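You operate a simulated robot arm through the tools that you are given. There is no shell and no other tool. Be economical: measure what you need, move in short steps, check, and stop when the job is done.

You are at the controls of a simulated robot arm. One attempt, no reset.

Task
Fill the purple-banded carton with chips to its red band.
Fine: stand it on the yellow outline, swing the hopper spout over it, spill none, swing the spout aside again.
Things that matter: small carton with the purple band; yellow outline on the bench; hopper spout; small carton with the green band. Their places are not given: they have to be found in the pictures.

Only the result counts: the job must be done as asked and must still hold three seconds after the hand-in. Knocking over, shifting, dropping, spilling or breaking anything else fails it.

Robot
A 6-joint arm with a two-finger parallel gripper, fixed in place. Base frame: the origin is at the foot of the arm, x ahead of it, y to its left, z up; the work surface is at about z = 0.85. Readings come in m, degrees, newtons and seconds.
With the tool pointing down near the work surface it reaches from about 0.26 to 0.68 m from the base axis. Its first joint turns from -66.0 to 66.0 degrees. Payload 2.9 kg.
The tool frame sits at the grasp point between the pads (the TCP): z along the fingers, y along the line on which they close. The tips reach 0.03 m beyond it. Largest opening 0.11 m; finger width 0.02, thickness 0.01; the body of the gripper, 0.048 by 0.112 m, starts 0.055 m behind the TCP.
Orientation is that of the tool frame in the base frame, as [roll, pitch, yaw] about the fixed x, y, z axes, in that order (R = Rz(yaw) Ry(pitch) Rx(roll)). With the fingers straight down and closing along the base's y, the tool's x points along the base's -x, its y along +y and its z along -z.

Tools
- The arm moves only by the tool arm_command. Its argument "increments" is text: rows parted by semicolons, each of 7 numbers parted by spaces: the shift along the tool's x, y, z in m, then the turn, a rotation vector about the tool's x, y, z in degrees, then the finger opening in m, from 0 to 0.11. In form: tx ty tz ax ay az hand; .... A call has 1 to 8 rows; each row shifts and turns the commanded pose from where the row before left it, along the tool's axes as they then stand. Rows are played at 5 a second. More than 0.05 m and 8.6 degrees between two rows, or a gripper value outside its range, and nothing of the call is played. A pose out of reach is approached as far as the arm can. The call stops where the force on the tool passes 40 N (or 10 N more than at its start, if that is more) or the arm is blocked; 0.2 s more then pass. Each finger travels about 0.108 m/s and halts on what it meets, pressing with about 32 N; the grip force reading is that of the motor and also rises with nothing between the fingers. The clock runs only during rows and for 0.2 s after the last one: add rows that do not move to give the fingers time. The reply holds the time, the measured pose of the TCP, the force on the tool along the base axes, the opening and the grip force, in the units named above and with some noise.
- Cameras (640 x 400 px; columns grow to the right, rows downward): "scene" is fixed at [0.0809, 0.4267, 1.4069]; the picture's right is [-0.77, -0.64, 0.00], its down [-0.22, 0.27, -0.94] and it looks along [0.60, -0.72, -0.35] (base axes); focal length 320 px, centre (320, 200). "wrist" rides on the gripper at [-0.036, 0, -0.057] in the tool frame; the picture's right is [0.00, -1.00, 0.00], its down [0.97, 0.00, -0.24] and it looks along [0.24, 0.00, 0.97] (tool axes); focal length 218 px, centre (320, 200).
- camera(camera): a new picture of that camera. It takes no simulated time.
- probe_pixels(camera, pixels): for up to 12 pixels [column, row] of the newest picture of that camera ("zoom" is the newest enlarged one), the place [x, y, z] in the base frame of the surface seen there, good to about 0.002 m. It takes no simulated time.
- close_up(camera, box): a new picture of the part [left, top, right, bottom] of that camera's present view, enlarged. It takes no simulated time.
- sign_off(): hands the job in; it is judged then, once.

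Keep the steps short. Do not move on a guess: measure, check each grasp and each placing, and mend mistakes. In all there are 80 turns and 34 pictures (those below and enlarged ones count). Leave the gripper open and the arm clear of the work at the hand-in unless told otherwise, and finish with a single line.

The tools are called after ">>>" as a command line: name --argument value ..., lists and objects as JSON in quotes. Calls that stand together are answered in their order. arm_command: Moves the arm, as the interface text tells. Its arguments: {"type":"object","properties":{"increments":{"type":"string"}},"required":["increments"]} The other tools are called the same way: camera (camera) takes a picture; probe_pixels (camera, pixels) gives the place of the surface under pixels of a picture; close_up (camera, box) takes an enlarged picture of a part of a camera's view; sign_off () hands the job in.

At the start:

```text
t: 0.0
eef_pos: [0.3159, -0.0391, 1.3574]
tool_rot: [-180.0, 0.0, -179.9]
contact_force: [-0.2, -0.3, 0.1]
finger_gap: 0.1099
gripper_force: 0.0
```

scene: 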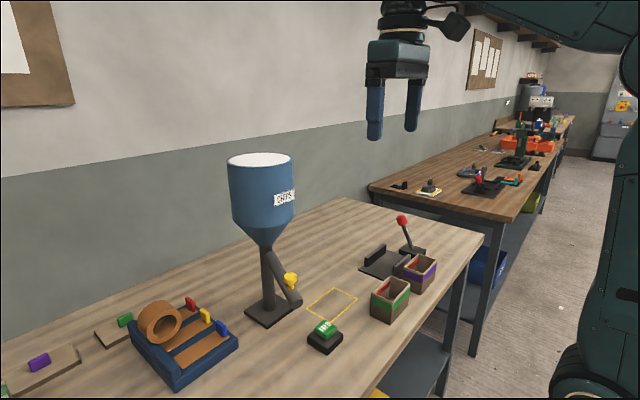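
wrist: 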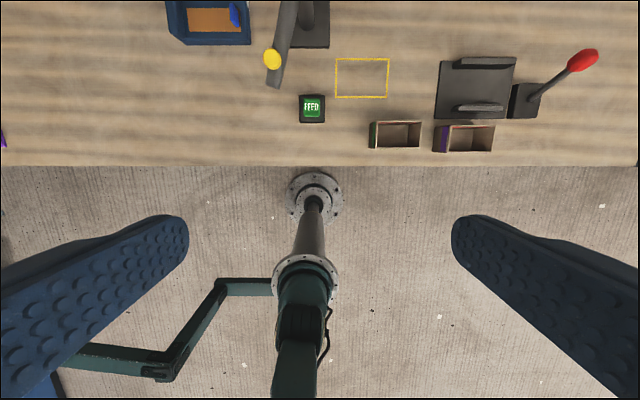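

I see the hopper with its spout and yellow knob near (290,280), a green FEED button at (325,330), the yellow outline at (332,304), and the cartons at (390,298) green and (420,272) purple. I'll enlarge this area first.

>>> close_up --camera "scene" --box '[220, 200, 460, 350]'

>>> close_up --camera "wrist" --box '[240, 0, 520, 175]'

```text
2.67 times, centred on (340, 275) of scene
```

zoom: 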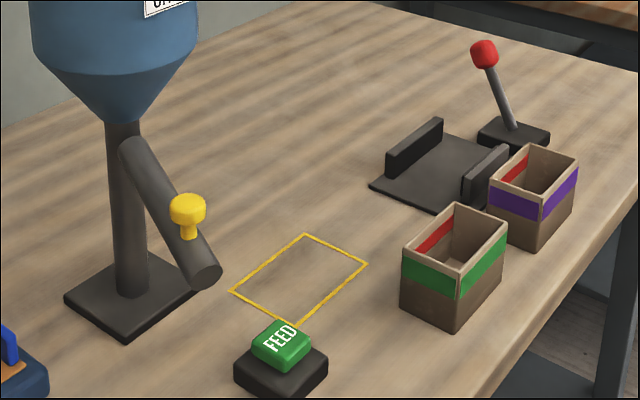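

```text
2.29 times, centred on (380, 88) of wrist
```

zoom: 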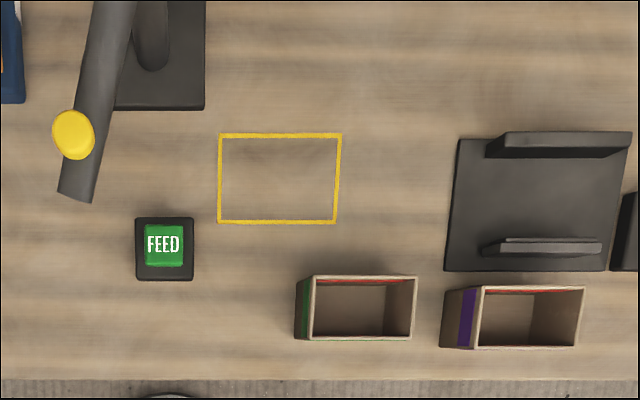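

Next I'll measure the purple carton's rim, the outline corners, the spout, the knob and the button in the enlarged wrist view.

>>> probe_pixels --camera "zoom" --pixels '[[483, 288], [581, 290], [577, 346], [476, 346], [530, 315], [220, 135], [340, 136], [335, 220], [220, 220], [73, 133], [77, 192], [163, 245]]'

>>> probe_pixels --camera "scene" --pixels '[[291, 279], [296, 304], [271, 262], [283, 290], [325, 326], [325, 345], [420, 256], [403, 271], [435, 262], [412, 290], [425, 280], [390, 277]]'

>>> probe_pixels --camera "zoom" --pixels '[[314, 278], [416, 278], [411, 339], [312, 339], [446, 320], [465, 318], [530, 348], [205, 55], [110, 40], [120, 10], [95, 90], [500, 245]]'

```text
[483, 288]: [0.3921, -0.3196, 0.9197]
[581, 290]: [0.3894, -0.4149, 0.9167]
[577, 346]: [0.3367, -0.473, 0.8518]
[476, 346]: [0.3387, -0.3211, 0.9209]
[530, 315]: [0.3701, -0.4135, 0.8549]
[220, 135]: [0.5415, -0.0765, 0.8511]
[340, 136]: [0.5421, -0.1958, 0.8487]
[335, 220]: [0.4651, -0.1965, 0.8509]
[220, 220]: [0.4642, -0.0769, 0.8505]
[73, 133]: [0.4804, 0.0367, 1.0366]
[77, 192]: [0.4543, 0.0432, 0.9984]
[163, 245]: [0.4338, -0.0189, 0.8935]
```

```text
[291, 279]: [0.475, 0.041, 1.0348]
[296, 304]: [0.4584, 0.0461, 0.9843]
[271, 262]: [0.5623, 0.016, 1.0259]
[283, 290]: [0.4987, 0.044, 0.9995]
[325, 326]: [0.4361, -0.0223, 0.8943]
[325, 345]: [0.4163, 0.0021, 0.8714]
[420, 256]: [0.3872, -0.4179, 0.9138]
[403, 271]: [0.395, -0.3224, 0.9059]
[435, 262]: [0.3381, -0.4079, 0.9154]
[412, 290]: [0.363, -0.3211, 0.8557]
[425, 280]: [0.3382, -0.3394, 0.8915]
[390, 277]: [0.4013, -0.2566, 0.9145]
```

```text
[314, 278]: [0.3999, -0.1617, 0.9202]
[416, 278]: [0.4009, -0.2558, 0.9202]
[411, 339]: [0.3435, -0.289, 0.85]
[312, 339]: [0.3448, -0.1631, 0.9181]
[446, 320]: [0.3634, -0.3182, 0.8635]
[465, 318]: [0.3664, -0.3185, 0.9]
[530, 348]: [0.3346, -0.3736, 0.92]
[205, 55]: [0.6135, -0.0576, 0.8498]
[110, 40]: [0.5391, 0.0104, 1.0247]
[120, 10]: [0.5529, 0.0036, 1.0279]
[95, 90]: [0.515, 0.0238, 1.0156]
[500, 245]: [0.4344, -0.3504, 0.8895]
```

The purple carton spans x 0.335–0.393 and y −0.318 to −0.417, with its top at 0.92. The outline centre is about (0.503, −0.137). Before planning, I'll measure the hopper body, pole, pivot, rail and lever as obstacles.

>>> probe_pixels --camera "scene" --pixels '[[262, 200], [233, 190], [293, 190], [262, 162], [265, 243], [266, 290], [262, 275], [272, 252], [401, 220], [406, 235], [402, 266], [374, 250]]'

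>>> probe_pixels --camera "wrist" --pixels '[[480, 105], [480, 112], [437, 117], [510, 117], [582, 60], [310, 45], [328, 46], [285, 45], [282, 20], [274, 85], [268, 85], [280, 85]]'

```text
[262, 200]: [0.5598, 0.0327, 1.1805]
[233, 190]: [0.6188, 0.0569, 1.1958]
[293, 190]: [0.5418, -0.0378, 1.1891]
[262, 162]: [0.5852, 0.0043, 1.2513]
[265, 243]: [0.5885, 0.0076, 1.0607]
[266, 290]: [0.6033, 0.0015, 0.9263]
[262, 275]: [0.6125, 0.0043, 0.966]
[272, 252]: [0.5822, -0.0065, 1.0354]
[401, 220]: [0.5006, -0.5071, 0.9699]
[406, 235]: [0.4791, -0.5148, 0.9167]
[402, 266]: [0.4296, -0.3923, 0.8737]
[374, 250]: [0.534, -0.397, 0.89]
```

```text
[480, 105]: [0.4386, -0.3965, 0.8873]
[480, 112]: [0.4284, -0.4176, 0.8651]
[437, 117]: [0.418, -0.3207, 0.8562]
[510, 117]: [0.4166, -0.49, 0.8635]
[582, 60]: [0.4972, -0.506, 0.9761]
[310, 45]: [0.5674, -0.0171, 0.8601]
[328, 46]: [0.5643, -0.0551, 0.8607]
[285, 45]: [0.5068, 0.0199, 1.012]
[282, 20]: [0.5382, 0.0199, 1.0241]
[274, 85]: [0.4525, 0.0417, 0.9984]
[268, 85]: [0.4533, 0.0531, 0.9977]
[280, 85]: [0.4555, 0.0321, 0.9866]
```

The hopper axis is near (0.613, −0.012) and the spout tip radius is about 0.167 m. The outline centre lies at that same radius, so the swing is about +68° seen from above. The rail by the carton starts near x 0.43, so gripping along x fits with a modest opening. I'll move above the purple carton while still high.

>>> arm_command --increments "-0.0069 -0.047 0 0 0 0 0.11;-0.0069 -0.047 0 0 0 0 0.11;-0.0069 -0.047 0 0 0 0 0.11;-0.0069 -0.047 0 0 0 0 0.11;-0.0069 -0.047 0 0 0 0 0.11;-0.0069 -0.047 0 0 0 0 0.11;-0.0069 -0.047 0 0 0 0 0.11;0 0 0 0 0 0 0.11"

>>> arm_command --increments "0 0 0.03 0 0 8.5 0.11;0 0 0.03 0 0 8.5 0.11;0 0 0.03 0 0 8.5 0.11;0 0 0.03 0 0 8.5 0.11;0 0 0.03 0 0 8.5 0.11;0 0 0.03 0 0 8.5 0.11;0 0 0.02 0 0 8.5 0.11;0 0 0 0 0 8.5 0.11"

>>> arm_command --increments "0 0 0.03 0 0 8.5 0.08;0 0 0.02 0 0 8.5 0.08;0 0 0 0 0 5 0.08;0 0 0 0 0 0 0.08"

>>> camera --camera "wrist"

```text
t: 1.8
eef_pos: [0.3421, -0.35, 1.3161]
tool_rot: [-179.9, 0.0, -179.8]
contact_force: [-0.1, -0.3, 1.2]
finger_gap: 0.1098
gripper_force: 0.0
out of reach, approached as far as the arm can: row 5, 6, 7
```

```text
t: 3.6
eef_pos: [0.3441, -0.3493, 1.1153]
tool_rot: [180.0, 0.0, 111.8]
contact_force: [0.5, 0.5, -0.5]
finger_gap: 0.1101
gripper_force: 0.1
```

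```text
t: 4.6
eef_pos: [0.3439, -0.35, 1.065]
tool_rot: [180.0, 0.1, 90.1]
contact_force: [-0.3, 0.6, 0.2]
finger_gap: 0.08
gripper_force: 0.0
```

```text
29 pictures are left
```

wrist: 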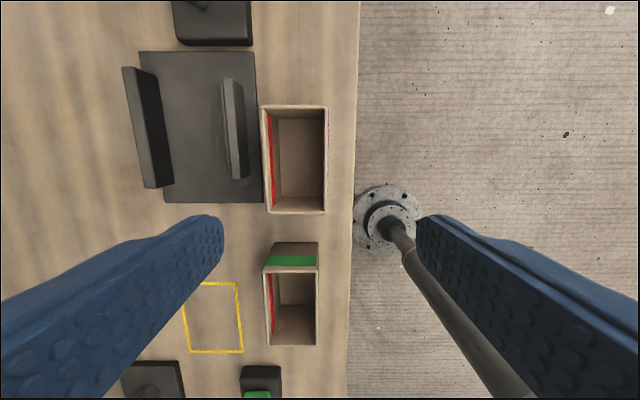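

The purple carton shows clearly at (295,160) with a clear gap to the rail. I'll probe its rim precisely.

>>> probe_pixels --camera "wrist" --pixels '[[265, 140], [265, 190], [325, 140], [325, 190], [295, 106], [295, 212], [263, 140], [240, 150], [255, 120], [300, 160], [270, 150], [232, 100]]'

```text
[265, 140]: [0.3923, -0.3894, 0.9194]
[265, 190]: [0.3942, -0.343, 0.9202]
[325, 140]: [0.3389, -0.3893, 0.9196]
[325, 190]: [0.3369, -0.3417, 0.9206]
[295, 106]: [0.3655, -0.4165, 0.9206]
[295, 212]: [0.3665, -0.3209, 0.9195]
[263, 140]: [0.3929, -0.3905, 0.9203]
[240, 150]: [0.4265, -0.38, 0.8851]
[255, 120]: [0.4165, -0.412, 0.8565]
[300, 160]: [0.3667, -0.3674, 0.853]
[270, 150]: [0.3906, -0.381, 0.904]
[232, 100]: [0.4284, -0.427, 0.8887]
```

The carton centre is (0.365, −0.368) and the rail edge is at x≈0.425, so the fingers fit. I'll centre, then descend to z 1.00 and check.

>>> arm_command --increments "-0.0185 0.021 0 0 0 0 0.08;0 0 0.04 0 0 0 0.08;0 0 0.025 0 0 0 0.08;0 0 0 0 0 0 0.08"

```text
t: 5.6
eef_pos: [0.3651, -0.3672, 0.9993]
tool_rot: [-180.0, 0.0, 90.0]
contact_force: [0.6, 0.2, 0.6]
finger_gap: 0.08
gripper_force: 0.1
```

The arm is centred, so I'll lower to z 0.90.

>>> arm_command --increments "-0.001 0 0.03 0 0 0 0.08;0 0 0.03 0 0 0 0.08;0 0 0.03 0 0 0 0.08;0 0 0.009 0 0 0 0.08;0 0 0 0 0 0 0.08"

>>> arm_command --increments "0 0 0 0 0 0 0.07;0 0 0 0 0 0 0.062;0 0 0 0 0 0 0.052;0 0 0 0 0 0 0.052"

```text
t: 6.8
eef_pos: [0.3652, -0.3687, 0.9016]
tool_rot: [180.0, 0.0, 90.0]
contact_force: [-0.1, 0.0, 1.0]
finger_gap: 0.08
gripper_force: 0.0
```

```text
t: 7.8
eef_pos: [0.365, -0.3688, 0.9019]
tool_rot: [180.0, 0.0, 90.1]
contact_force: [0.0, 0.0, -0.1]
finger_gap: 0.059
gripper_force: 32.1
```

The fingers stopped at 0.059, so the carton is gripped. I'll lift it slowly and look.

>>> arm_command --increments "0 0 -0.01 0 0 0 0.05;0 0 -0.03 0 0 0 0.05;0 0 -0.04 0 0 0 0.05;0 0 -0.04 0 0 0 0.05;0 0 0 0 0 0 0.05"

>>> camera --camera "scene"

```text
t: 9.0
eef_pos: [0.3656, -0.3687, 1.0207]
tool_rot: [180.0, 0.1, 90.1]
contact_force: [0.7, 0.4, -0.4]
finger_gap: 0.0502
gripper_force: 0.1
```

```text
28 pictures are left
```

scene: 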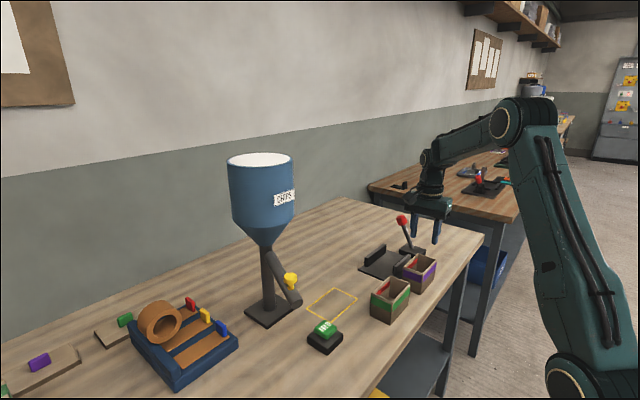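

The carton slipped out of the grip and stayed on the bench. I'll check its state.

>>> close_up --camera "wrist" --box '[200, 60, 400, 260]'

>>> close_up --camera "scene" --box '[340, 180, 480, 330]'

```text
2.00 times, centred on (300, 160) of wrist
```

zoom: 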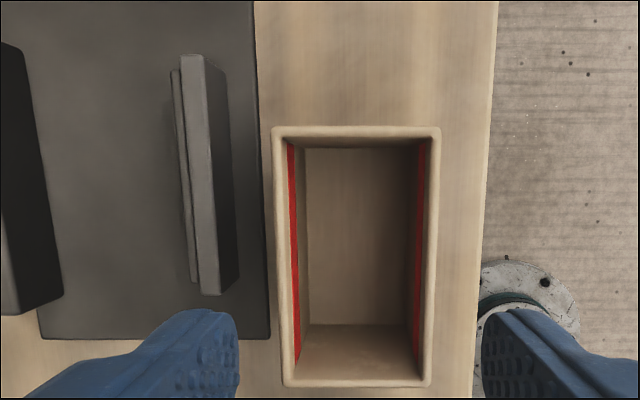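

```text
2.67 times, centred on (410, 255) of scene
```

zoom: 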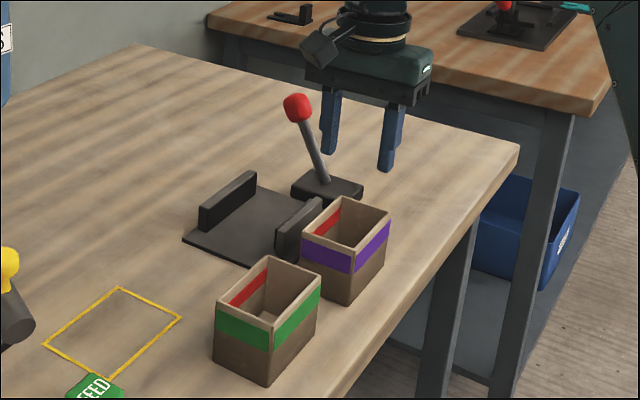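

The carton is upright in its old place, so the lift was simply too fast for the grip. I'll open, go back down a little deeper, grip again with a firm close command, and lift very slowly.

>>> arm_command --increments "0 0 0 0 0 0 0.08;0 0 0 0 0 0 0.08;0 0 0.04 0 0 0 0.08;0 0 0.04 0 0 0 0.08;0 0 0.03 0 0 0 0.08;0 0 0.016 0 0 0 0.08;0 0 0 0 0 0 0.08"

>>> arm_command --increments "0 0 0 0 0 0 0.07;0 0 0 0 0 0 0.062;0 0 0 0 0 0 0.03;0 0 0 0 0 0 0.03;0 0 0 0 0 0 0.03"

>>> arm_command --increments "0 0 -0.001 0 0 0 0.03;0 0 -0.002 0 0 0 0.03;0 0 -0.002 0 0 0 0.03"

```text
t: 10.6
eef_pos: [0.3654, -0.3689, 0.8965]
tool_rot: [180.0, 0.0, 89.9]
contact_force: [-0.5, -0.9, -0.3]
finger_gap: 0.0799
gripper_force: 0.0
```

```text
t: 11.8
eef_pos: [0.3649, -0.3691, 0.8949]
tool_rot: [-180.0, -0.1, 90.0]
contact_force: [-0.2, -0.3, -1.0]
finger_gap: 0.0592
gripper_force: 32.1
```

```text
t: 12.6
eef_pos: [0.3646, -0.3692, 0.9007]
tool_rot: [-180.0, 0.1, 90.0]
contact_force: [-0.7, -0.4, -0.7]
finger_gap: 0.0593
gripper_force: 31.1
```

The grip is holding at 0.059. I'll continue slowly and check the picture.

>>> arm_command --increments "0 0 -0.003 0 0 0 0.03;0 0 -0.004 0 0 0 0.03;0 0 -0.004 0 0 0 0.03;0 0 -0.004 0 0 0 0.03"

>>> close_up --camera "scene" --box '[340, 180, 480, 330]'

```text
t: 13.6
eef_pos: [0.3663, -0.3681, 0.9159]
tool_rot: [-180.0, 0.0, 90.0]
contact_force: [0.9, -0.1, -1.0]
finger_gap: 0.0591
gripper_force: 32.1
```

```text
2.67 times, centred on (410, 255) of scene
```

zoom: 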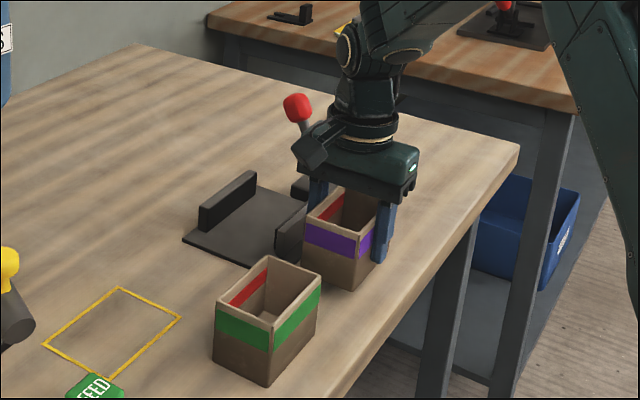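

The carton is lifted this time. I'll raise it gently to clear the neighbours.

>>> arm_command --increments "0 0 -0.005 0 0 0 0.03;0 0 -0.008 0 0 0 0.03;0 0 -0.011 0 0 0 0.03;0 0 -0.014 0 0 0 0.03;0 0 -0.015 0 0 0 0.03;0 0 -0.014 0 0 0 0.03;0 0 -0.01 0 0 0 0.03;0 0 -0.005 0 0 0 0.03"

```text
t: 15.4
eef_pos: [0.3648, -0.3695, 0.9977]
tool_rot: [-179.9, 0.1, 90.1]
contact_force: [0.6, 1.0, -1.3]
finger_gap: 0.0593
gripper_force: 32.2
```

Still gripped at z 0.998. I'll carry it smoothly toward the outline centre.

>>> arm_command --increments "0.0069 0.0041 0 0 0 0 0.03;0.012 0.0072 0 0 0 0 0.03;0.0172 0.0102 0 0 0 0 0.03;0.0189 0.0113 0 0 0 0 0.03;0.0206 0.0123 0 0 0 0 0.03;0.0206 0.0123 0 0 0 0 0.03;0.0189 0.0113 0 0 0 0 0.03;0.012 0.0072 0 0 0 0 0.03"

>>> arm_command --increments "0.012 0.0072 0 0 0 0 0.03;0.0206 0.0123 0 0 0 0 0.03;0.0206 0.0123 0 0 0 0 0.03;0.0172 0.0102 0 0 0 0 0.03;0.0155 0.0092 0 0 0 0 0.03;0.0103 0.0061 0 0 0 0 0.03;0.0069 0.0041 0 0 0 0 0.03;0 0 0 0 0 0 0.03"

>>> camera --camera "scene"

```text
t: 17.2
eef_pos: [0.4405, -0.2422, 0.9967]
tool_rot: [180.0, 0.0, 89.9]
contact_force: [-0.4, -0.1, -0.3]
finger_gap: 0.0596
gripper_force: 31.8
```

```text
t: 19.0
eef_pos: [0.5025, -0.1377, 0.999]
tool_rot: [-180.0, 0.0, 90.2]
contact_force: [0.3, 0.2, -0.2]
finger_gap: 0.0592
gripper_force: 32.1
```

```text
24 pictures are left
```

scene: 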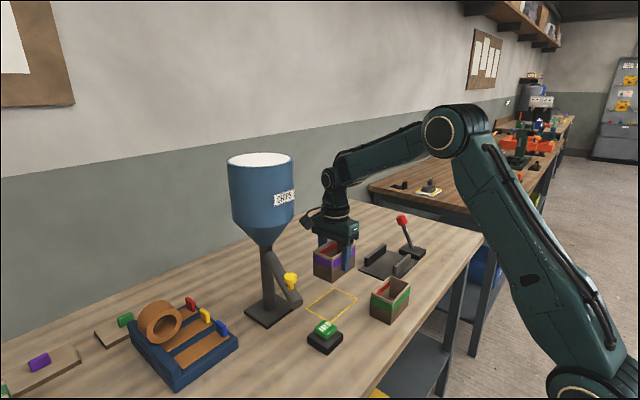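

The carton is over the outline. I'll lower it, gently at the end; it was gripped at TCP z≈0.895.

>>> arm_command --increments "0 0.0005 0.01 0 0 0 0.03;0 0 0.018 0 0 0 0.03;0 0 0.02 0 0 0 0.03;0 0 0.02 0 0 0 0.03;0 0 0.015 0 0 0 0.03;0 0 0.01 0 0 0 0.03;0 0 0.006 0 0 0 0.03;0 0 0.0 0 0 0 0.03"

>>> arm_command --increments "0 0 0.0015 0 0 0 0.03;0 0 0.0015 0 0 0 0.03;0 0 0.001 0 0 0 0.03"

>>> close_up --camera "scene" --box '[270, 230, 400, 350]'

```text
t: 20.8
eef_pos: [0.5035, -0.1375, 0.898]
tool_rot: [180.0, 0.0, 90.1]
contact_force: [1.2, 0.6, -0.2]
finger_gap: 0.0593
gripper_force: 31.5
```

```text
t: 21.6
eef_pos: [0.5025, -0.1376, 0.8968]
tool_rot: [179.8, 0.0, 90.1]
contact_force: [-5.5, 2.5, 20.2]
finger_gap: 0.059
gripper_force: 31.8
```

```text
3.33 times, centred on (335, 290) of scene
```

zoom: 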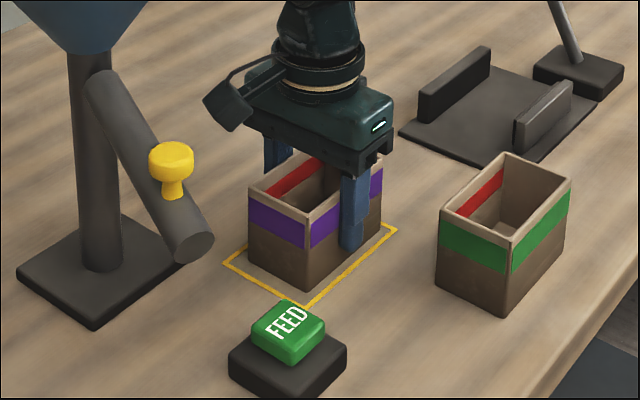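

It is on the bench (20 N upward) and inside the outline. I'll release and rise.

>>> arm_command --increments "0 0 -0.001 0 0 0 0.03;0 0 0 0 0 0 0.062;0 0 0 0 0 0 0.08;0 0 0 0 0 0 0.08;0 0 -0.02 0 0 0 0.08;0 0 -0.04 0 0 0 0.08;0 0 -0.04 0 0 0 0.08;0 0 -0.03 0 0 0 0.08"

>>> camera --camera "wrist"

```text
t: 23.4
eef_pos: [0.5021, -0.1375, 1.0235]
tool_rot: [-179.9, 0.0, 90.0]
contact_force: [-0.3, -0.1, 1.2]
finger_gap: 0.08
gripper_force: 0.0
```

```text
22 pictures are left
```

wrist: 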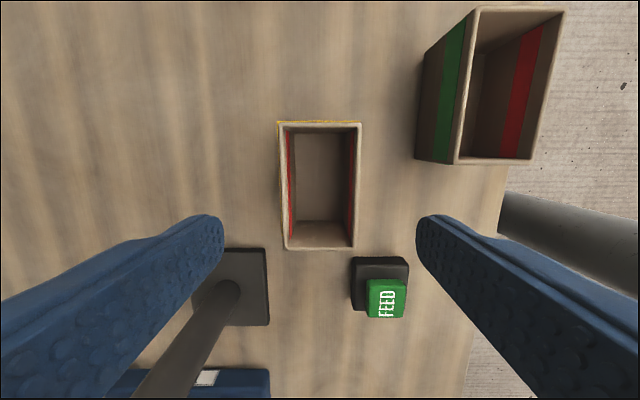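

Released. I'll measure the rim to confirm where it stands.

>>> probe_pixels --camera "wrist" --pixels '[[282, 150], [287, 230], [357, 150], [353, 230], [320, 125], [320, 247], [285, 180], [356, 200], [320, 121], [320, 180], [293, 160], [349, 160]]'

```text
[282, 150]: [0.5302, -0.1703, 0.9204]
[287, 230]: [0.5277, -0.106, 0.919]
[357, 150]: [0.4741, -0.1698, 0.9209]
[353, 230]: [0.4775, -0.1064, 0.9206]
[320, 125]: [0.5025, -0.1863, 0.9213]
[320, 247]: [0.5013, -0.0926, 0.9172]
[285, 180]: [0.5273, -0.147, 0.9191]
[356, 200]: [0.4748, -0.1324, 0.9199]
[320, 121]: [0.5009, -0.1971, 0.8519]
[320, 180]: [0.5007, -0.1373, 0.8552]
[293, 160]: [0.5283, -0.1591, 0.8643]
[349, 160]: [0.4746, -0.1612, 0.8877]
```

The carton centre is (0.502, −0.139), well inside the outline. Next I'll rise to z 1.12, move toward the knob and turn the gripper so the fingers close across the swing direction, yaw about 161°.

>>> arm_command --increments "0 0 -0.04 0 0 0 0.08;0 0 -0.04 0 0 0 0.08;0 0 -0.02 0 0 0 0.08;0 -0.035 0 0 0 0 0.08;0.03 -0.03 0 0 0 0 0.08;0.03 -0.015 0 0 0 0 0.08;0.03 0 0 0 0 -7.9 0.08;0 0 0 0 0 -7.9 0.06"

>>> arm_command --increments "0 0 0 0 0 -7.9 0.06;0 0 0 0 0 -7.9 0.06;0 0 0 0 0 -7.9 0.06;0 0 0 0 0 -7.9 0.06;0 0 0 0 0 -7.9 0.06;0 0 0 0 0 -7.9 0.06;0 0 0 0 0 -7.8 0.06;0 0 0 0 0 0 0.06"

>>> camera --camera "wrist"

```text
t: 25.2
eef_pos: [0.4232, -0.0481, 1.126]
tool_rot: [-180.0, 0.0, 106.1]
contact_force: [-0.6, 0.5, -0.3]
finger_gap: 0.0597
gripper_force: 0.0
```

```text
t: 27.0
eef_pos: [0.4227, -0.0485, 1.1265]
tool_rot: [-180.0, -0.1, 161.1]
contact_force: [0.3, 0.2, 0.1]
finger_gap: 0.0602
gripper_force: 0.2
```

```text
21 pictures are left
```

wrist: 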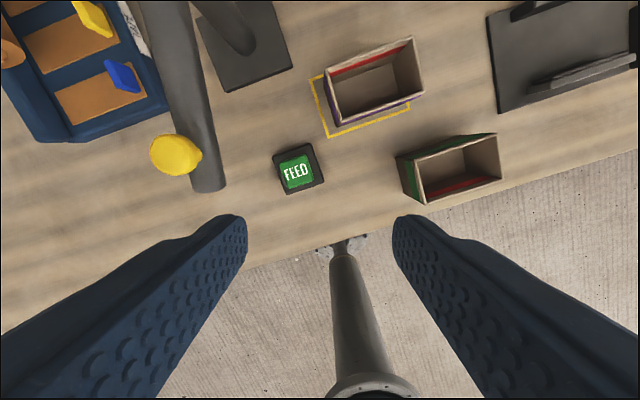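

The knob is at (176,155), so I'll measure it and the spout around it.

>>> probe_pixels --camera "wrist" --pixels '[[153, 155], [198, 155], [172, 137], [172, 173], [172, 155], [192, 165], [192, 100], [212, 185], [195, 188], [222, 183], [205, 150], [185, 60]]'

>>> close_up --camera "scene" --box '[240, 220, 320, 320]'

```text
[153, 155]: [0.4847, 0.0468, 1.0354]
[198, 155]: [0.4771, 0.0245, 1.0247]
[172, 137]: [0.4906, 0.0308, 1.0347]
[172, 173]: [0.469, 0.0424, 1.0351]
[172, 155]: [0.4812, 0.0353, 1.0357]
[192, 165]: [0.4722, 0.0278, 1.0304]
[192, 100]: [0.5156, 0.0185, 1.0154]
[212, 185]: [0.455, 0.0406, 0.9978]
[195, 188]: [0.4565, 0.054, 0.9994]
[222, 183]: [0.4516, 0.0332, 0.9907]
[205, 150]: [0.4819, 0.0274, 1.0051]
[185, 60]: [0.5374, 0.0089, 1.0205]
```

```text
4.00 times, centred on (280, 270) of scene
```

zoom: 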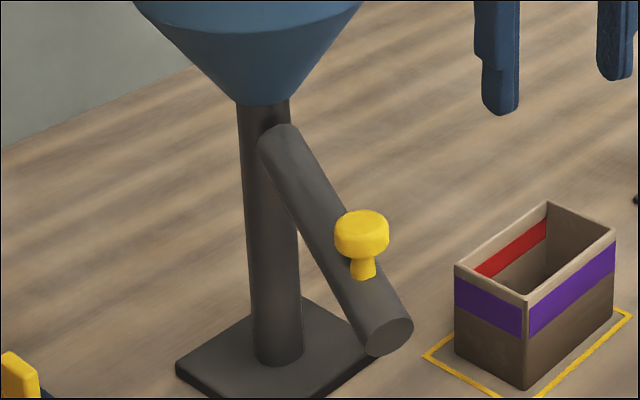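

The knob is centred at (0.480, 0.036) with its top at 1.036. The wrist camera housing sits on the hopper side of the gripper, so I need its true extent before going near the hopper.

>>> close_up --camera "scene" --box '[240, 100, 460, 260]'

```text
2.50 times, centred on (350, 180) of scene
```

zoom: 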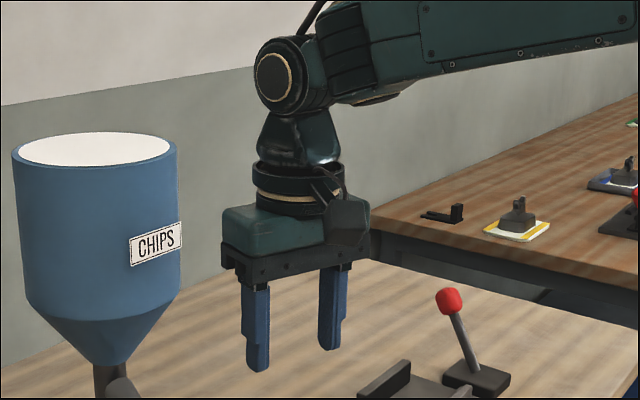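

The bulky housing is on the outward side, which is good. I'll check the wrist's dimensions against the hopper top.

>>> probe_pixels --camera "zoom" --pixels '[[275, 80], [275, 108], [256, 80], [262, 150], [260, 185], [225, 225], [240, 215], [95, 145], [165, 152], [150, 135], [290, 195], [345, 230]]'

```text
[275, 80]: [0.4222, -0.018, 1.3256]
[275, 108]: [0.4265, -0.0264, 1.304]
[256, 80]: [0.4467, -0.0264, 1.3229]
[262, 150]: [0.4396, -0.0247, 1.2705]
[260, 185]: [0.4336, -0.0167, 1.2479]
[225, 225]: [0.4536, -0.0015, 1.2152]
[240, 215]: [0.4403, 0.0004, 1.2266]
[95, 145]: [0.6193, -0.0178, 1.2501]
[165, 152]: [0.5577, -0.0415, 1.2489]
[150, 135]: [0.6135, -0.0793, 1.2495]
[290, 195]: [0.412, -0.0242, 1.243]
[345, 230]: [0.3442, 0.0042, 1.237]
```

Clearances are about 4 cm, so it's safe. I'll move over the knob at height.

>>> arm_command --increments "-0.009 0.033 0 0 0 0 0.06;-0.009 0.033 0 0 0 0 0.06;-0.0087 0.0326 0 0 0 0 0.06;0 0 0.03 0 0 0 0.06;0 0 0 0 0 0 0.06"

>>> camera --camera "wrist"

```text
t: 28.2
eef_pos: [0.4803, 0.034, 1.0948]
tool_rot: [-179.9, 0.0, 161.0]
contact_force: [-0.1, -0.5, 0.0]
finger_gap: 0.06
gripper_force: 0.0
```

```text
18 pictures are left
```

wrist: 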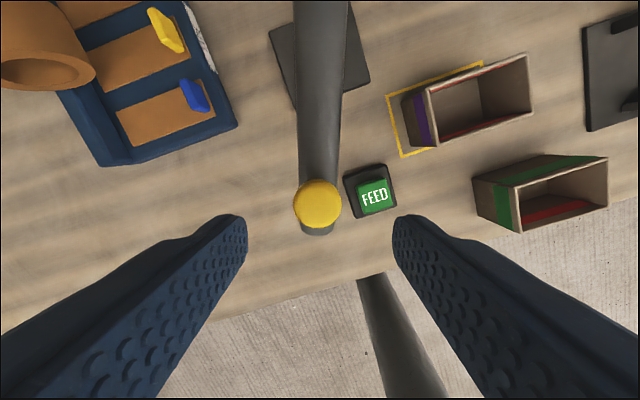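

The knob is centred between the fingers and the spout lines up with the tool. I'll lower to 1.046.

>>> arm_command --increments "0 0.001 0.03 0 0 0 0.06;0 0 0.018 0 0 0 0.06;0 0 0 0 0 0 0.045;0 0 0 0 0 0 0.034;0 0 0 0 0 0 0.034"

```text
t: 29.4
eef_pos: [0.4794, 0.0379, 1.047]
tool_rot: [180.0, 0.0, 160.9]
contact_force: [-0.3, 0.4, 0.0]
finger_gap: 0.034
gripper_force: 0.0
```

The fingers straddle the knob loosely. I'll start the arc about the hopper axis with 6° rows.

>>> arm_command --increments "-0.0008 -0.0149 0 0 0 -6 0.034;-0.0008 -0.0149 0 0 0 -6 0.034;-0.0008 -0.0149 0 0 0 -6 0.034;-0.0008 -0.0149 0 0 0 -6 0.034"

>>> camera --camera "wrist"

```text
t: 30.4
eef_pos: [0.4721, -0.0226, 1.0481]
tool_rot: [-180.0, 0.0, -174.8]
contact_force: [-0.8, -0.3, -0.4]
finger_gap: 0.0342
gripper_force: 0.2
```

```text
17 pictures are left
```

wrist: 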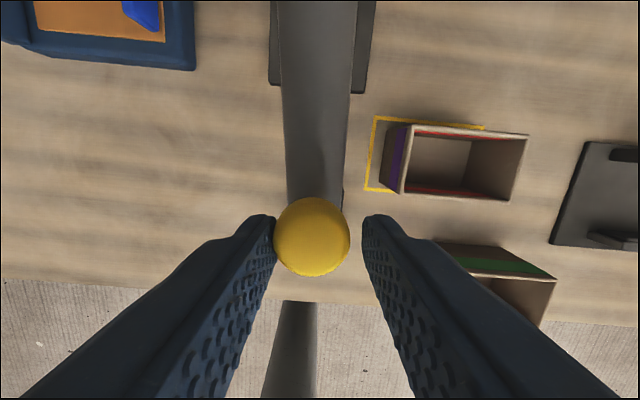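

The spout follows and stays centred. I'll continue the arc.

>>> arm_command --increments "-0.0008 -0.0149 0 0 0 -6 0.034;-0.0008 -0.0149 0 0 0 -6 0.034;-0.0008 -0.0149 0 0 0 -6 0.034;-0.0008 -0.0149 0 0 0 -6 0.034;-0.0008 -0.0149 0 0 0 -6 0.034;-0.0008 -0.0149 0 0 0 -6 0.034;-0.0008 -0.0149 0 0 0 -6 0.034;0 0 0 0 0 0 0.034"

>>> camera --camera "wrist"

```text
t: 32.2
eef_pos: [0.5185, -0.1145, 1.0462]
tool_rot: [-180.0, 0.0, -132.9]
contact_force: [-0.4, -0.3, -1.1]
finger_gap: 0.0342
gripper_force: 0.0
```

```text
16 pictures are left
```

wrist: 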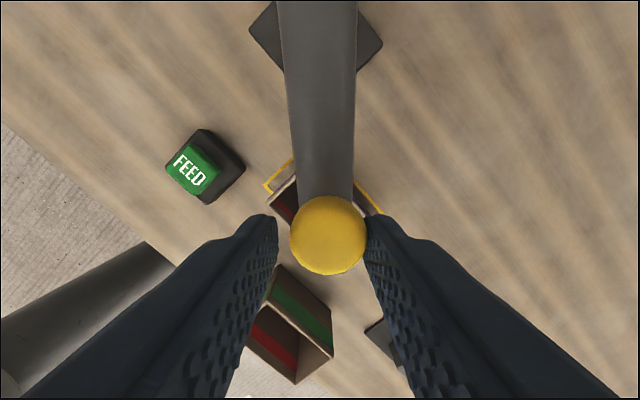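

The spout is near the carton. I'll look from the scene camera to measure its tip.

>>> close_up --camera "scene" --box '[260, 210, 400, 340]'

```text
3.08 times, centred on (330, 275) of scene
```

zoom: 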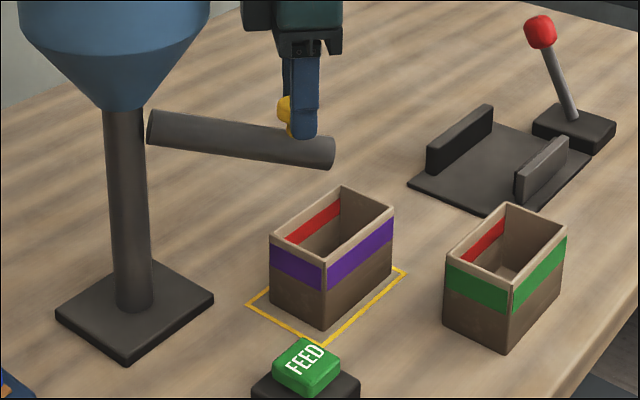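

>>> probe_pixels --camera "zoom" --pixels '[[330, 140], [330, 152], [328, 165], [310, 152], [250, 140], [200, 135], [160, 128]]'

```text
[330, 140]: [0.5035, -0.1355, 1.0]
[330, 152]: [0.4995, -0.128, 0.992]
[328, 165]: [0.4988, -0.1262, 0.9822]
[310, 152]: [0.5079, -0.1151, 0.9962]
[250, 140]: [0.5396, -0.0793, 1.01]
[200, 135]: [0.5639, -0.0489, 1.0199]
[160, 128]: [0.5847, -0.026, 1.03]
```

The spout tip axis is at about (0.509, −0.136) and overshoots by about 1.4°. The knob rests on the leading finger, so I'll nudge it back 1.5°.

>>> arm_command --increments "0 0.0018 0 0 0 0.75 0.034;0 0.0018 0 0 0 0.75 0.034;0 0 0 0 0 0 0.034;0 0 0 0 0 0 0.045;0 0 -0.03 0 0 0 0.06;0 0 -0.04 0 0 0 0.06;0 0 -0.02 0 0 0 0.06"

>>> camera --camera "wrist"

>>> close_up --camera "scene" --box '[260, 210, 400, 340]'

>>> probe_pixels --camera "zoom" --pixels '[[330, 140], [330, 152], [328, 165], [310, 152], [250, 140], [200, 135], [160, 128], [288, 105]]'

```text
t: 33.8
eef_pos: [0.5147, -0.112, 1.1366]
tool_rot: [180.0, 0.0, -134.4]
contact_force: [-0.5, -1.0, 0.3]
finger_gap: 0.0599
gripper_force: 0.1
```

```text
14 pictures are left
```

wrist: 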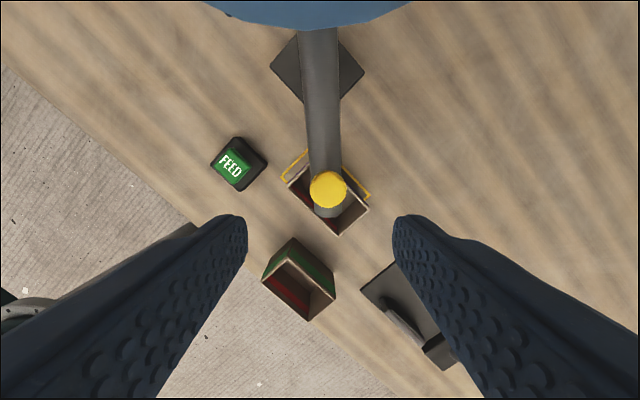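

```text
3.08 times, centred on (330, 275) of scene
```

zoom: 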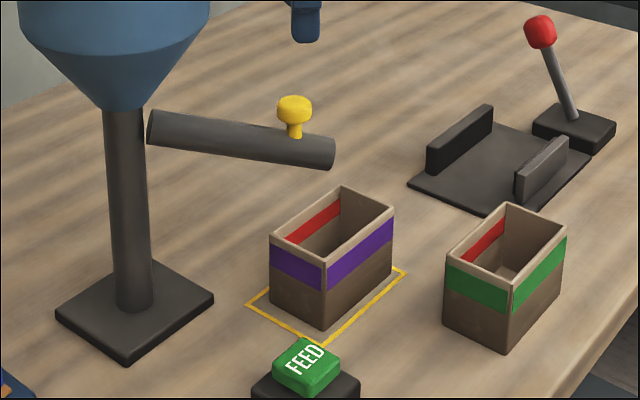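

```text
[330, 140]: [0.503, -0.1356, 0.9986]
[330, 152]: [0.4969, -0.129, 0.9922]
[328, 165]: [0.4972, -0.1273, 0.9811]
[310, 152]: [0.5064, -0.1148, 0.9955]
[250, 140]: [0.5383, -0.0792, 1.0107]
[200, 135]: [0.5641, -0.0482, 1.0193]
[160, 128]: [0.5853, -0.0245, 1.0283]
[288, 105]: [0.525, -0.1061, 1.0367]
```

I'll verify the spout direction from the wrist view at the knob and tip, and measure the button.

>>> probe_pixels --camera "wrist" --pixels '[[328, 188], [312, 188], [345, 188], [328, 214], [314, 212], [338, 212], [320, 110], [303, 110], [337, 110], [235, 160], [221, 158], [247, 163]]'

```text
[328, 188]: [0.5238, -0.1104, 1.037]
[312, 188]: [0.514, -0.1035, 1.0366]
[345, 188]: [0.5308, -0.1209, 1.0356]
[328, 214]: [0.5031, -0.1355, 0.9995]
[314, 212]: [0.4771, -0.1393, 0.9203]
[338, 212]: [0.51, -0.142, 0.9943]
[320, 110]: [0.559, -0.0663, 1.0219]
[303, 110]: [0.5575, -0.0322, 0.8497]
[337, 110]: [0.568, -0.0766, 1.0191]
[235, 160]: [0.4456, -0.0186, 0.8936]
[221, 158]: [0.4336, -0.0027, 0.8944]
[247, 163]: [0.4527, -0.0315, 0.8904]
```

The tip is now over the carton centre at (0.503, −0.136). I'll move above the FEED button at height, turn square and close the fingers.

>>> arm_command --increments "-0.004 0.03 0 0 0 0 0.06;-0.003 0.03 0 0 0 0 0.03;-0.003 0.03 0 0 0 0 0;-0.003 0.028 0 0 0 0 0;0 0 0 0 0 7.6 0;0 0 0 0 0 7.6 0;0 0 0 0 0 7.6 0;0 0 0 0 0 7.6 0"

>>> arm_command --increments "0 0 0 0 0 7.6 0;0 0 0 0 0 7.6 0;0 0 0.04 0 0 0 0;0 0 0.04 0 0 0 0;0 0 0 0 0 0 0"

>>> camera --camera "wrist"

```text
t: 35.6
eef_pos: [0.4409, -0.0181, 1.1372]
tool_rot: [-179.9, 0.0, -165.1]
contact_force: [0.0, -0.5, 0.0]
finger_gap: 0.0001
gripper_force: 31.5
```

```text
t: 36.8
eef_pos: [0.4403, -0.019, 1.0573]
tool_rot: [-179.9, 0.0, 179.9]
contact_force: [0.1, 0.9, -0.1]
finger_gap: 0.0001
gripper_force: 32.4
```

```text
12 pictures are left
```

wrist: 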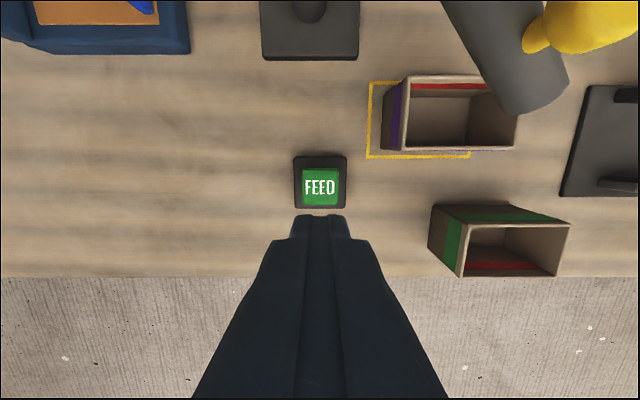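

>>> probe_pixels --camera "wrist" --pixels '[[304, 187], [337, 187], [320, 171], [320, 204], [320, 187], [320, 160]]'

```text
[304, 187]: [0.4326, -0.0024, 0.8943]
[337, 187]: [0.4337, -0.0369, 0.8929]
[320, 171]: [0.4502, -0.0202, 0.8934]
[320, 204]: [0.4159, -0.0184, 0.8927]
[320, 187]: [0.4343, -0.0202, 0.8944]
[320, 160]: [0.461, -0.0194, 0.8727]
```

The button centre is (0.433, −0.0195) with its top at 0.8935. I'll lower the closed fingertips to about 1 cm above it.

>>> arm_command --increments "0.0073 0 0.03 0 0 0 0;0 0 0.04 0 0 0 0;0 0 0.035 0 0 0 0;0 0 0.018 0 0 0 0;0 0 0 0 0 0 0"

```text
t: 38.0
eef_pos: [0.4331, -0.0196, 0.9336]
tool_rot: [-179.9, -0.1, 179.9]
contact_force: [-0.4, -0.5, 0.5]
finger_gap: 0.0001
gripper_force: 32.1
```

Now a short first press, down and straight back up.

>>> arm_command --increments "0 0 0.009 0 0 0 0;0 0 0.005 0 0 0 0;0 0 -0.014 0 0 0 0;0 0 0 0 0 0 0"

>>> close_up --camera "scene" --box '[270, 230, 390, 350]'

```text
t: 39.0
eef_pos: [0.4334, -0.019, 0.9345]
tool_rot: [180.0, 0.1, 179.9]
contact_force: [-0.8, 0.3, -0.2]
finger_gap: 0.0
gripper_force: 32.0
```

```text
3.33 times, centred on (330, 290) of scene
```

zoom: 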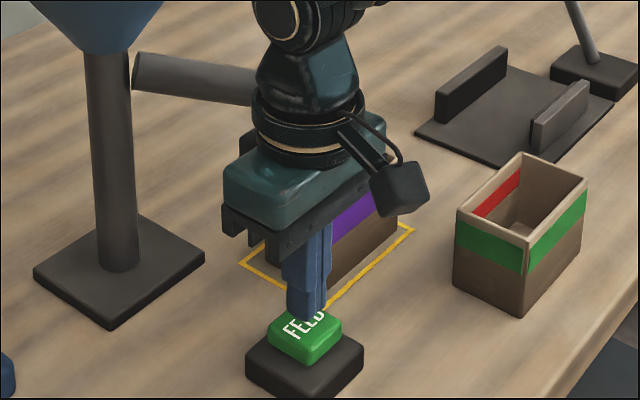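

The arm hides the carton from the scene camera, so I'll use the wrist view.

>>> close_up --camera "wrist" --box '[300, 0, 640, 212]'

```text
1.88 times, centred on (470, 106) of wrist
```

zoom: 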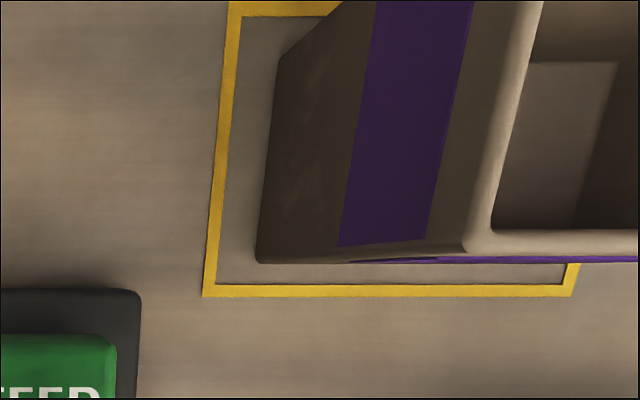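

>>> probe_pixels --camera "zoom" --pixels '[[560, 130], [580, 180], [590, 30], [530, 200]]'

```text
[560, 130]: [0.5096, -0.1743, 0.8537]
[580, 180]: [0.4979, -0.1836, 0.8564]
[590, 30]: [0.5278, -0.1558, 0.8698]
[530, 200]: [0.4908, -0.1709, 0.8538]
```

The carton is still empty, so that press didn't trigger a feed. I'll press deeper and read the force.

>>> arm_command --increments "0 0 0.012 0 0 0 0;0 0 0.004 0 0 0 0"

>>> probe_pixels --camera "wrist" --pixels '[[320, 170], [320, 187]]'

```text
t: 39.6
eef_pos: [0.4338, -0.0201, 0.9181]
tool_rot: [180.0, 0.0, 179.8]
contact_force: [0.6, -0.4, 2.6]
finger_gap: 0.0
gripper_force: 32.1
```

```text
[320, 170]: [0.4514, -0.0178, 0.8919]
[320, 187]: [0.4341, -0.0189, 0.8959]
```

The contact force is 2.6 N about 5 mm in. I'll check the wrist view for chips.

>>> camera --camera "wrist"

```text
9 pictures are left
```

wrist: 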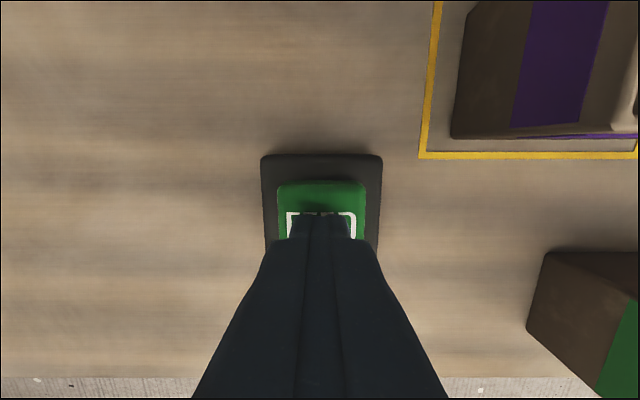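

Not bottomed out yet. I'll press 3 mm further, briefly, then come back up.

>>> arm_command --increments "0 0 0.003 0 0 0 0"

```text
t: 40.0
eef_pos: [0.4321, -0.0194, 0.9154]
tool_rot: [180.0, 0.2, -180.0]
contact_force: [-4.2, 1.7, 19.5]
finger_gap: 0.0
gripper_force: 31.7
```

It bottomed out at 19.5 N. I'll lift straight off and check the carton.

>>> arm_command --increments "0 0 -0.015 0 0 0 0;0 0 -0.04 0 0 0 0;0 0 -0.045 0 0 0 0;0 0 -0.045 0 0 0 0;0 0 0 0 0 0 0"

>>> close_up --camera "wrist" --box '[340, 40, 580, 190]'

>>> probe_pixels --camera "zoom" --pixels '[[240, 200], [300, 200], [200, 240], [280, 240], [360, 240], [260, 140], [220, 120], [400, 240]]'

```text
t: 41.2
eef_pos: [0.4337, -0.0209, 1.0614]
tool_rot: [-179.9, 0.0, -179.9]
contact_force: [-0.5, 0.2, -0.3]
finger_gap: 0.0
gripper_force: 31.8
```

```text
2.67 times, centred on (460, 115) of wrist
```

zoom: 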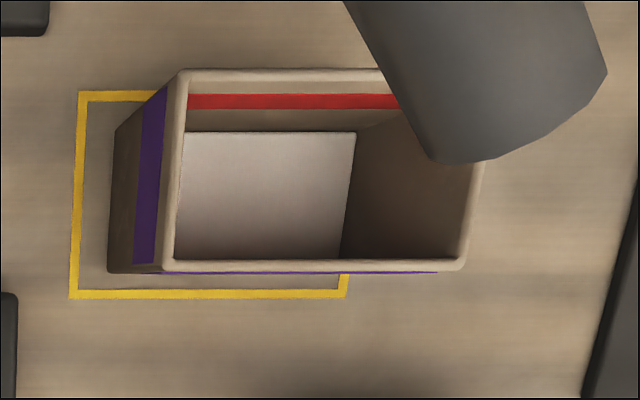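

```text
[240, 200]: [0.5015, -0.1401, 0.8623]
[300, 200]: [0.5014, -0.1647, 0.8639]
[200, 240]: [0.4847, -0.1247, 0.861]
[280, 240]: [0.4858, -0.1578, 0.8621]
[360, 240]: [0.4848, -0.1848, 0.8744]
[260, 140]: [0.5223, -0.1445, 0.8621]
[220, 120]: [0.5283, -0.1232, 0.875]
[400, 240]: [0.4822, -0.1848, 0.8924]
```

It works: the chip level went from 0.8545 to 0.862. I'll measure the red band's edges.

>>> probe_pixels --camera "zoom" --pixels '[[240, 93], [240, 97], [240, 102], [240, 106], [240, 110], [300, 94], [300, 107], [240, 80], [240, 116], [240, 127]]'

```text
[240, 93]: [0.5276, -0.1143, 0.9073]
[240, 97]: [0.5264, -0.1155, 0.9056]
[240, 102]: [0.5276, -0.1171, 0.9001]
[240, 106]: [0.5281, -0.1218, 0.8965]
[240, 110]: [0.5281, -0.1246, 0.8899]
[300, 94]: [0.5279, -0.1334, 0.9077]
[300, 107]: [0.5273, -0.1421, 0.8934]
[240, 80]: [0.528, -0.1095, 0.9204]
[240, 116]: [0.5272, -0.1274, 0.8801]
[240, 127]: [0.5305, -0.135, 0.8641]
```

The red band spans z 0.894–0.909, so my target level is about 0.901. One press of roughly 0.5 s gave +8 mm. I'll do a longer press, 0.6 s more, as a calibration that stays safely below the band.

>>> arm_command --increments "0 0 0.045 0 0 0 0;0 0 0.045 0 0 0 0;0 0 0.036 0 0 0 0;0 0 0.016 0 0 0 0;0 0 0.003 0 0 0 0;0 0 0 0 0 0 0;0 0 0 0 0 0 0;0 0 0 0 0 0 0"

>>> arm_command --increments "0 0 -0.015 0 0 0 0;0 0 -0.04 0 0 0 0;0 0 -0.045 0 0 0 0;0 0 -0.045 0 0 0 0;0 0 0 0 0 0 0"

>>> close_up --camera "wrist" --box '[340, 40, 580, 190]'

>>> probe_pixels --camera "zoom" --pixels '[[240, 200], [300, 200], [200, 240], [280, 240], [360, 240], [260, 140], [220, 120], [400, 240]]'

```text
t: 43.0
eef_pos: [0.4323, -0.0188, 0.9161]
tool_rot: [180.0, 0.1, 179.9]
contact_force: [-5.3, 6.4, 25.6]
finger_gap: 0.0001
gripper_force: 32.2
```

```text
t: 44.2
eef_pos: [0.4315, -0.0188, 1.0602]
tool_rot: [179.9, 0.0, 179.9]
contact_force: [-0.6, -0.2, 0.3]
finger_gap: 0.0
gripper_force: 31.5
```

```text
2.67 times, centred on (460, 115) of wrist
```

zoom: 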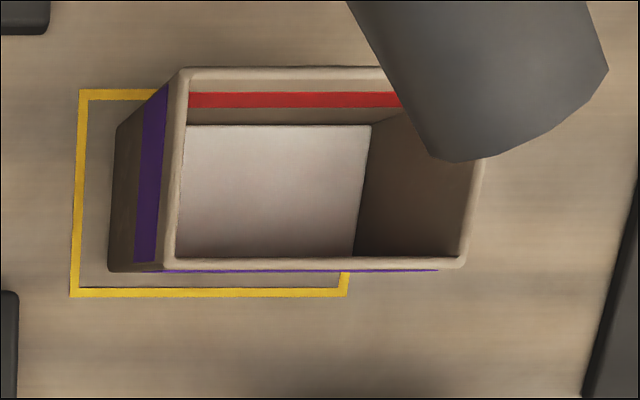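

```text
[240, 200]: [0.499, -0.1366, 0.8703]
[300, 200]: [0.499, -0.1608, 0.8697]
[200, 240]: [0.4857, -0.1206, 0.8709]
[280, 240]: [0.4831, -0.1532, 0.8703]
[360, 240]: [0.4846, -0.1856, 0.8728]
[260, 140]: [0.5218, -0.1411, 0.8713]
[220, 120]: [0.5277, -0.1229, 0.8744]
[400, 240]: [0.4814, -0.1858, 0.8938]
```

That was +8 mm again despite the longer hold, so each full press appears to give one dose of about 8 mm. Four more doses would reach about 0.9025. I'll do two, then check.

>>> arm_command --increments "0 0 0.045 0 0 0 0;0 0 0.045 0 0 0 0;0 0 0.036 0 0 0 0;0 0 0.016 0 0 0 0;0 0 0.003 0 0 0 0;0 0 0 0 0 0 0;0 0 -0.019 0 0 0 0;0 0 0 0 0 0 0"

>>> arm_command --increments "0 0 0.016 0 0 0 0;0 0 0.003 0 0 0 0;0 0 0 0 0 0 0;0 0 -0.019 0 0 0 0;0 0 -0.036 0 0 0 0;0 0 -0.045 0 0 0 0;0 0 -0.045 0 0 0 0;0 0 0 0 0 0 0"

>>> close_up --camera "wrist" --box '[340, 40, 580, 190]'

>>> probe_pixels --camera "zoom" --pixels '[[240, 200], [300, 200], [200, 240], [280, 240], [360, 240], [260, 140], [220, 120], [400, 240]]'

```text
t: 46.0
eef_pos: [0.4325, -0.0197, 0.9347]
tool_rot: [-180.0, 0.1, 179.9]
contact_force: [0.3, -0.5, -0.1]
finger_gap: 0.0
gripper_force: 32.0
```

```text
t: 47.8
eef_pos: [0.4347, -0.0186, 1.06]
tool_rot: [-180.0, 0.1, 180.0]
contact_force: [0.3, -0.1, -0.5]
finger_gap: 0.0002
gripper_force: 32.1
```

```text
2.67 times, centred on (460, 115) of wrist
```

zoom: 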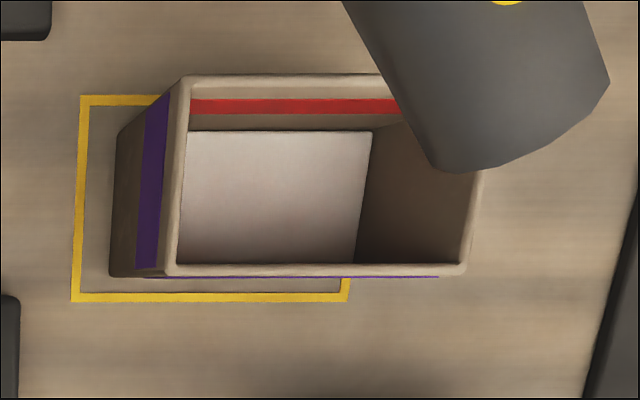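

```text
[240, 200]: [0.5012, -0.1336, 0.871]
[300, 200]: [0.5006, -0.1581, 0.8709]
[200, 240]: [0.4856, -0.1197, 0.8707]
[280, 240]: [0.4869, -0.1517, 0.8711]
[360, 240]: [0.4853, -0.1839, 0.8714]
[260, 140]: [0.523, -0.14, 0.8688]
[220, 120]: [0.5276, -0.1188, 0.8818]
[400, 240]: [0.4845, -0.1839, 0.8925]
```

The level is unchanged at 0.871, so short taps don't feed and a sustained hold is needed. I'll hold about 0.6 s longer than the earlier 1 s hold, to learn whether it is a dose or a steady flow. Even in the worst case that stays within the band.

>>> arm_command --increments "0 0 0.045 0 0 0 0;0 0 0.045 0 0 0 0;0 0 0.036 0 0 0 0"

>>> arm_command --increments "0 0 0.016 0 0 0 0;0 0 0.003 0 0 0 0;0 0 0 0 0 0 0;0 0 0 0 0 0 0;0 0 0 0 0 0 0;0 0 0 0 0 0 0;0 0 0 0 0 0 0;0 0 0 0 0 0 0"

>>> arm_command --increments "0 0 -0.019 0 0 0 0;0 0 -0.036 0 0 0 0;0 0 -0.045 0 0 0 0;0 0 -0.045 0 0 0 0;0 0 0 0 0 0 0"

>>> close_up --camera "wrist" --box '[340, 40, 580, 190]'

>>> probe_pixels --camera "zoom" --pixels '[[240, 200], [300, 200], [200, 240], [280, 240], [340, 240], [260, 150], [220, 120], [400, 240]]'

```text
t: 48.6
eef_pos: [0.435, -0.0195, 0.9345]
tool_rot: [-180.0, 0.1, -180.0]
contact_force: [-0.1, -0.4, -0.4]
finger_gap: 0.0
gripper_force: 31.8
```

```text
t: 50.4
eef_pos: [0.4353, -0.0201, 0.9165]
tool_rot: [-180.0, 0.2, 179.9]
contact_force: [4.1, 1.0, 19.9]
finger_gap: 0.0003
gripper_force: 31.6
```

```text
t: 51.6
eef_pos: [0.4332, -0.0192, 1.0601]
tool_rot: [-180.0, 0.0, -179.9]
contact_force: [0.3, 0.7, -0.7]
finger_gap: 0.0
gripper_force: 31.5
```

```text
2.67 times, centred on (460, 115) of wrist
```

zoom: 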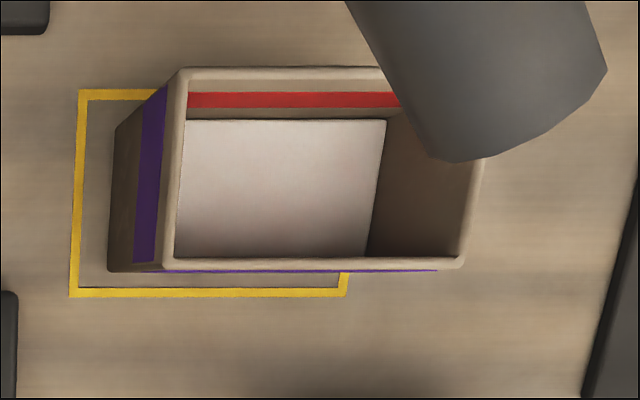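

```text
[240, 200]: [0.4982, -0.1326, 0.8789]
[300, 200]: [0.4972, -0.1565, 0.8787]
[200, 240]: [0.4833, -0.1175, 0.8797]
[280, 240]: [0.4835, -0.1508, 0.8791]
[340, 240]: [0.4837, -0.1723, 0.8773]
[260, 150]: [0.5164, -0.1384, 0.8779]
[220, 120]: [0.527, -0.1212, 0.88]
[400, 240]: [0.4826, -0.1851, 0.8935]
```

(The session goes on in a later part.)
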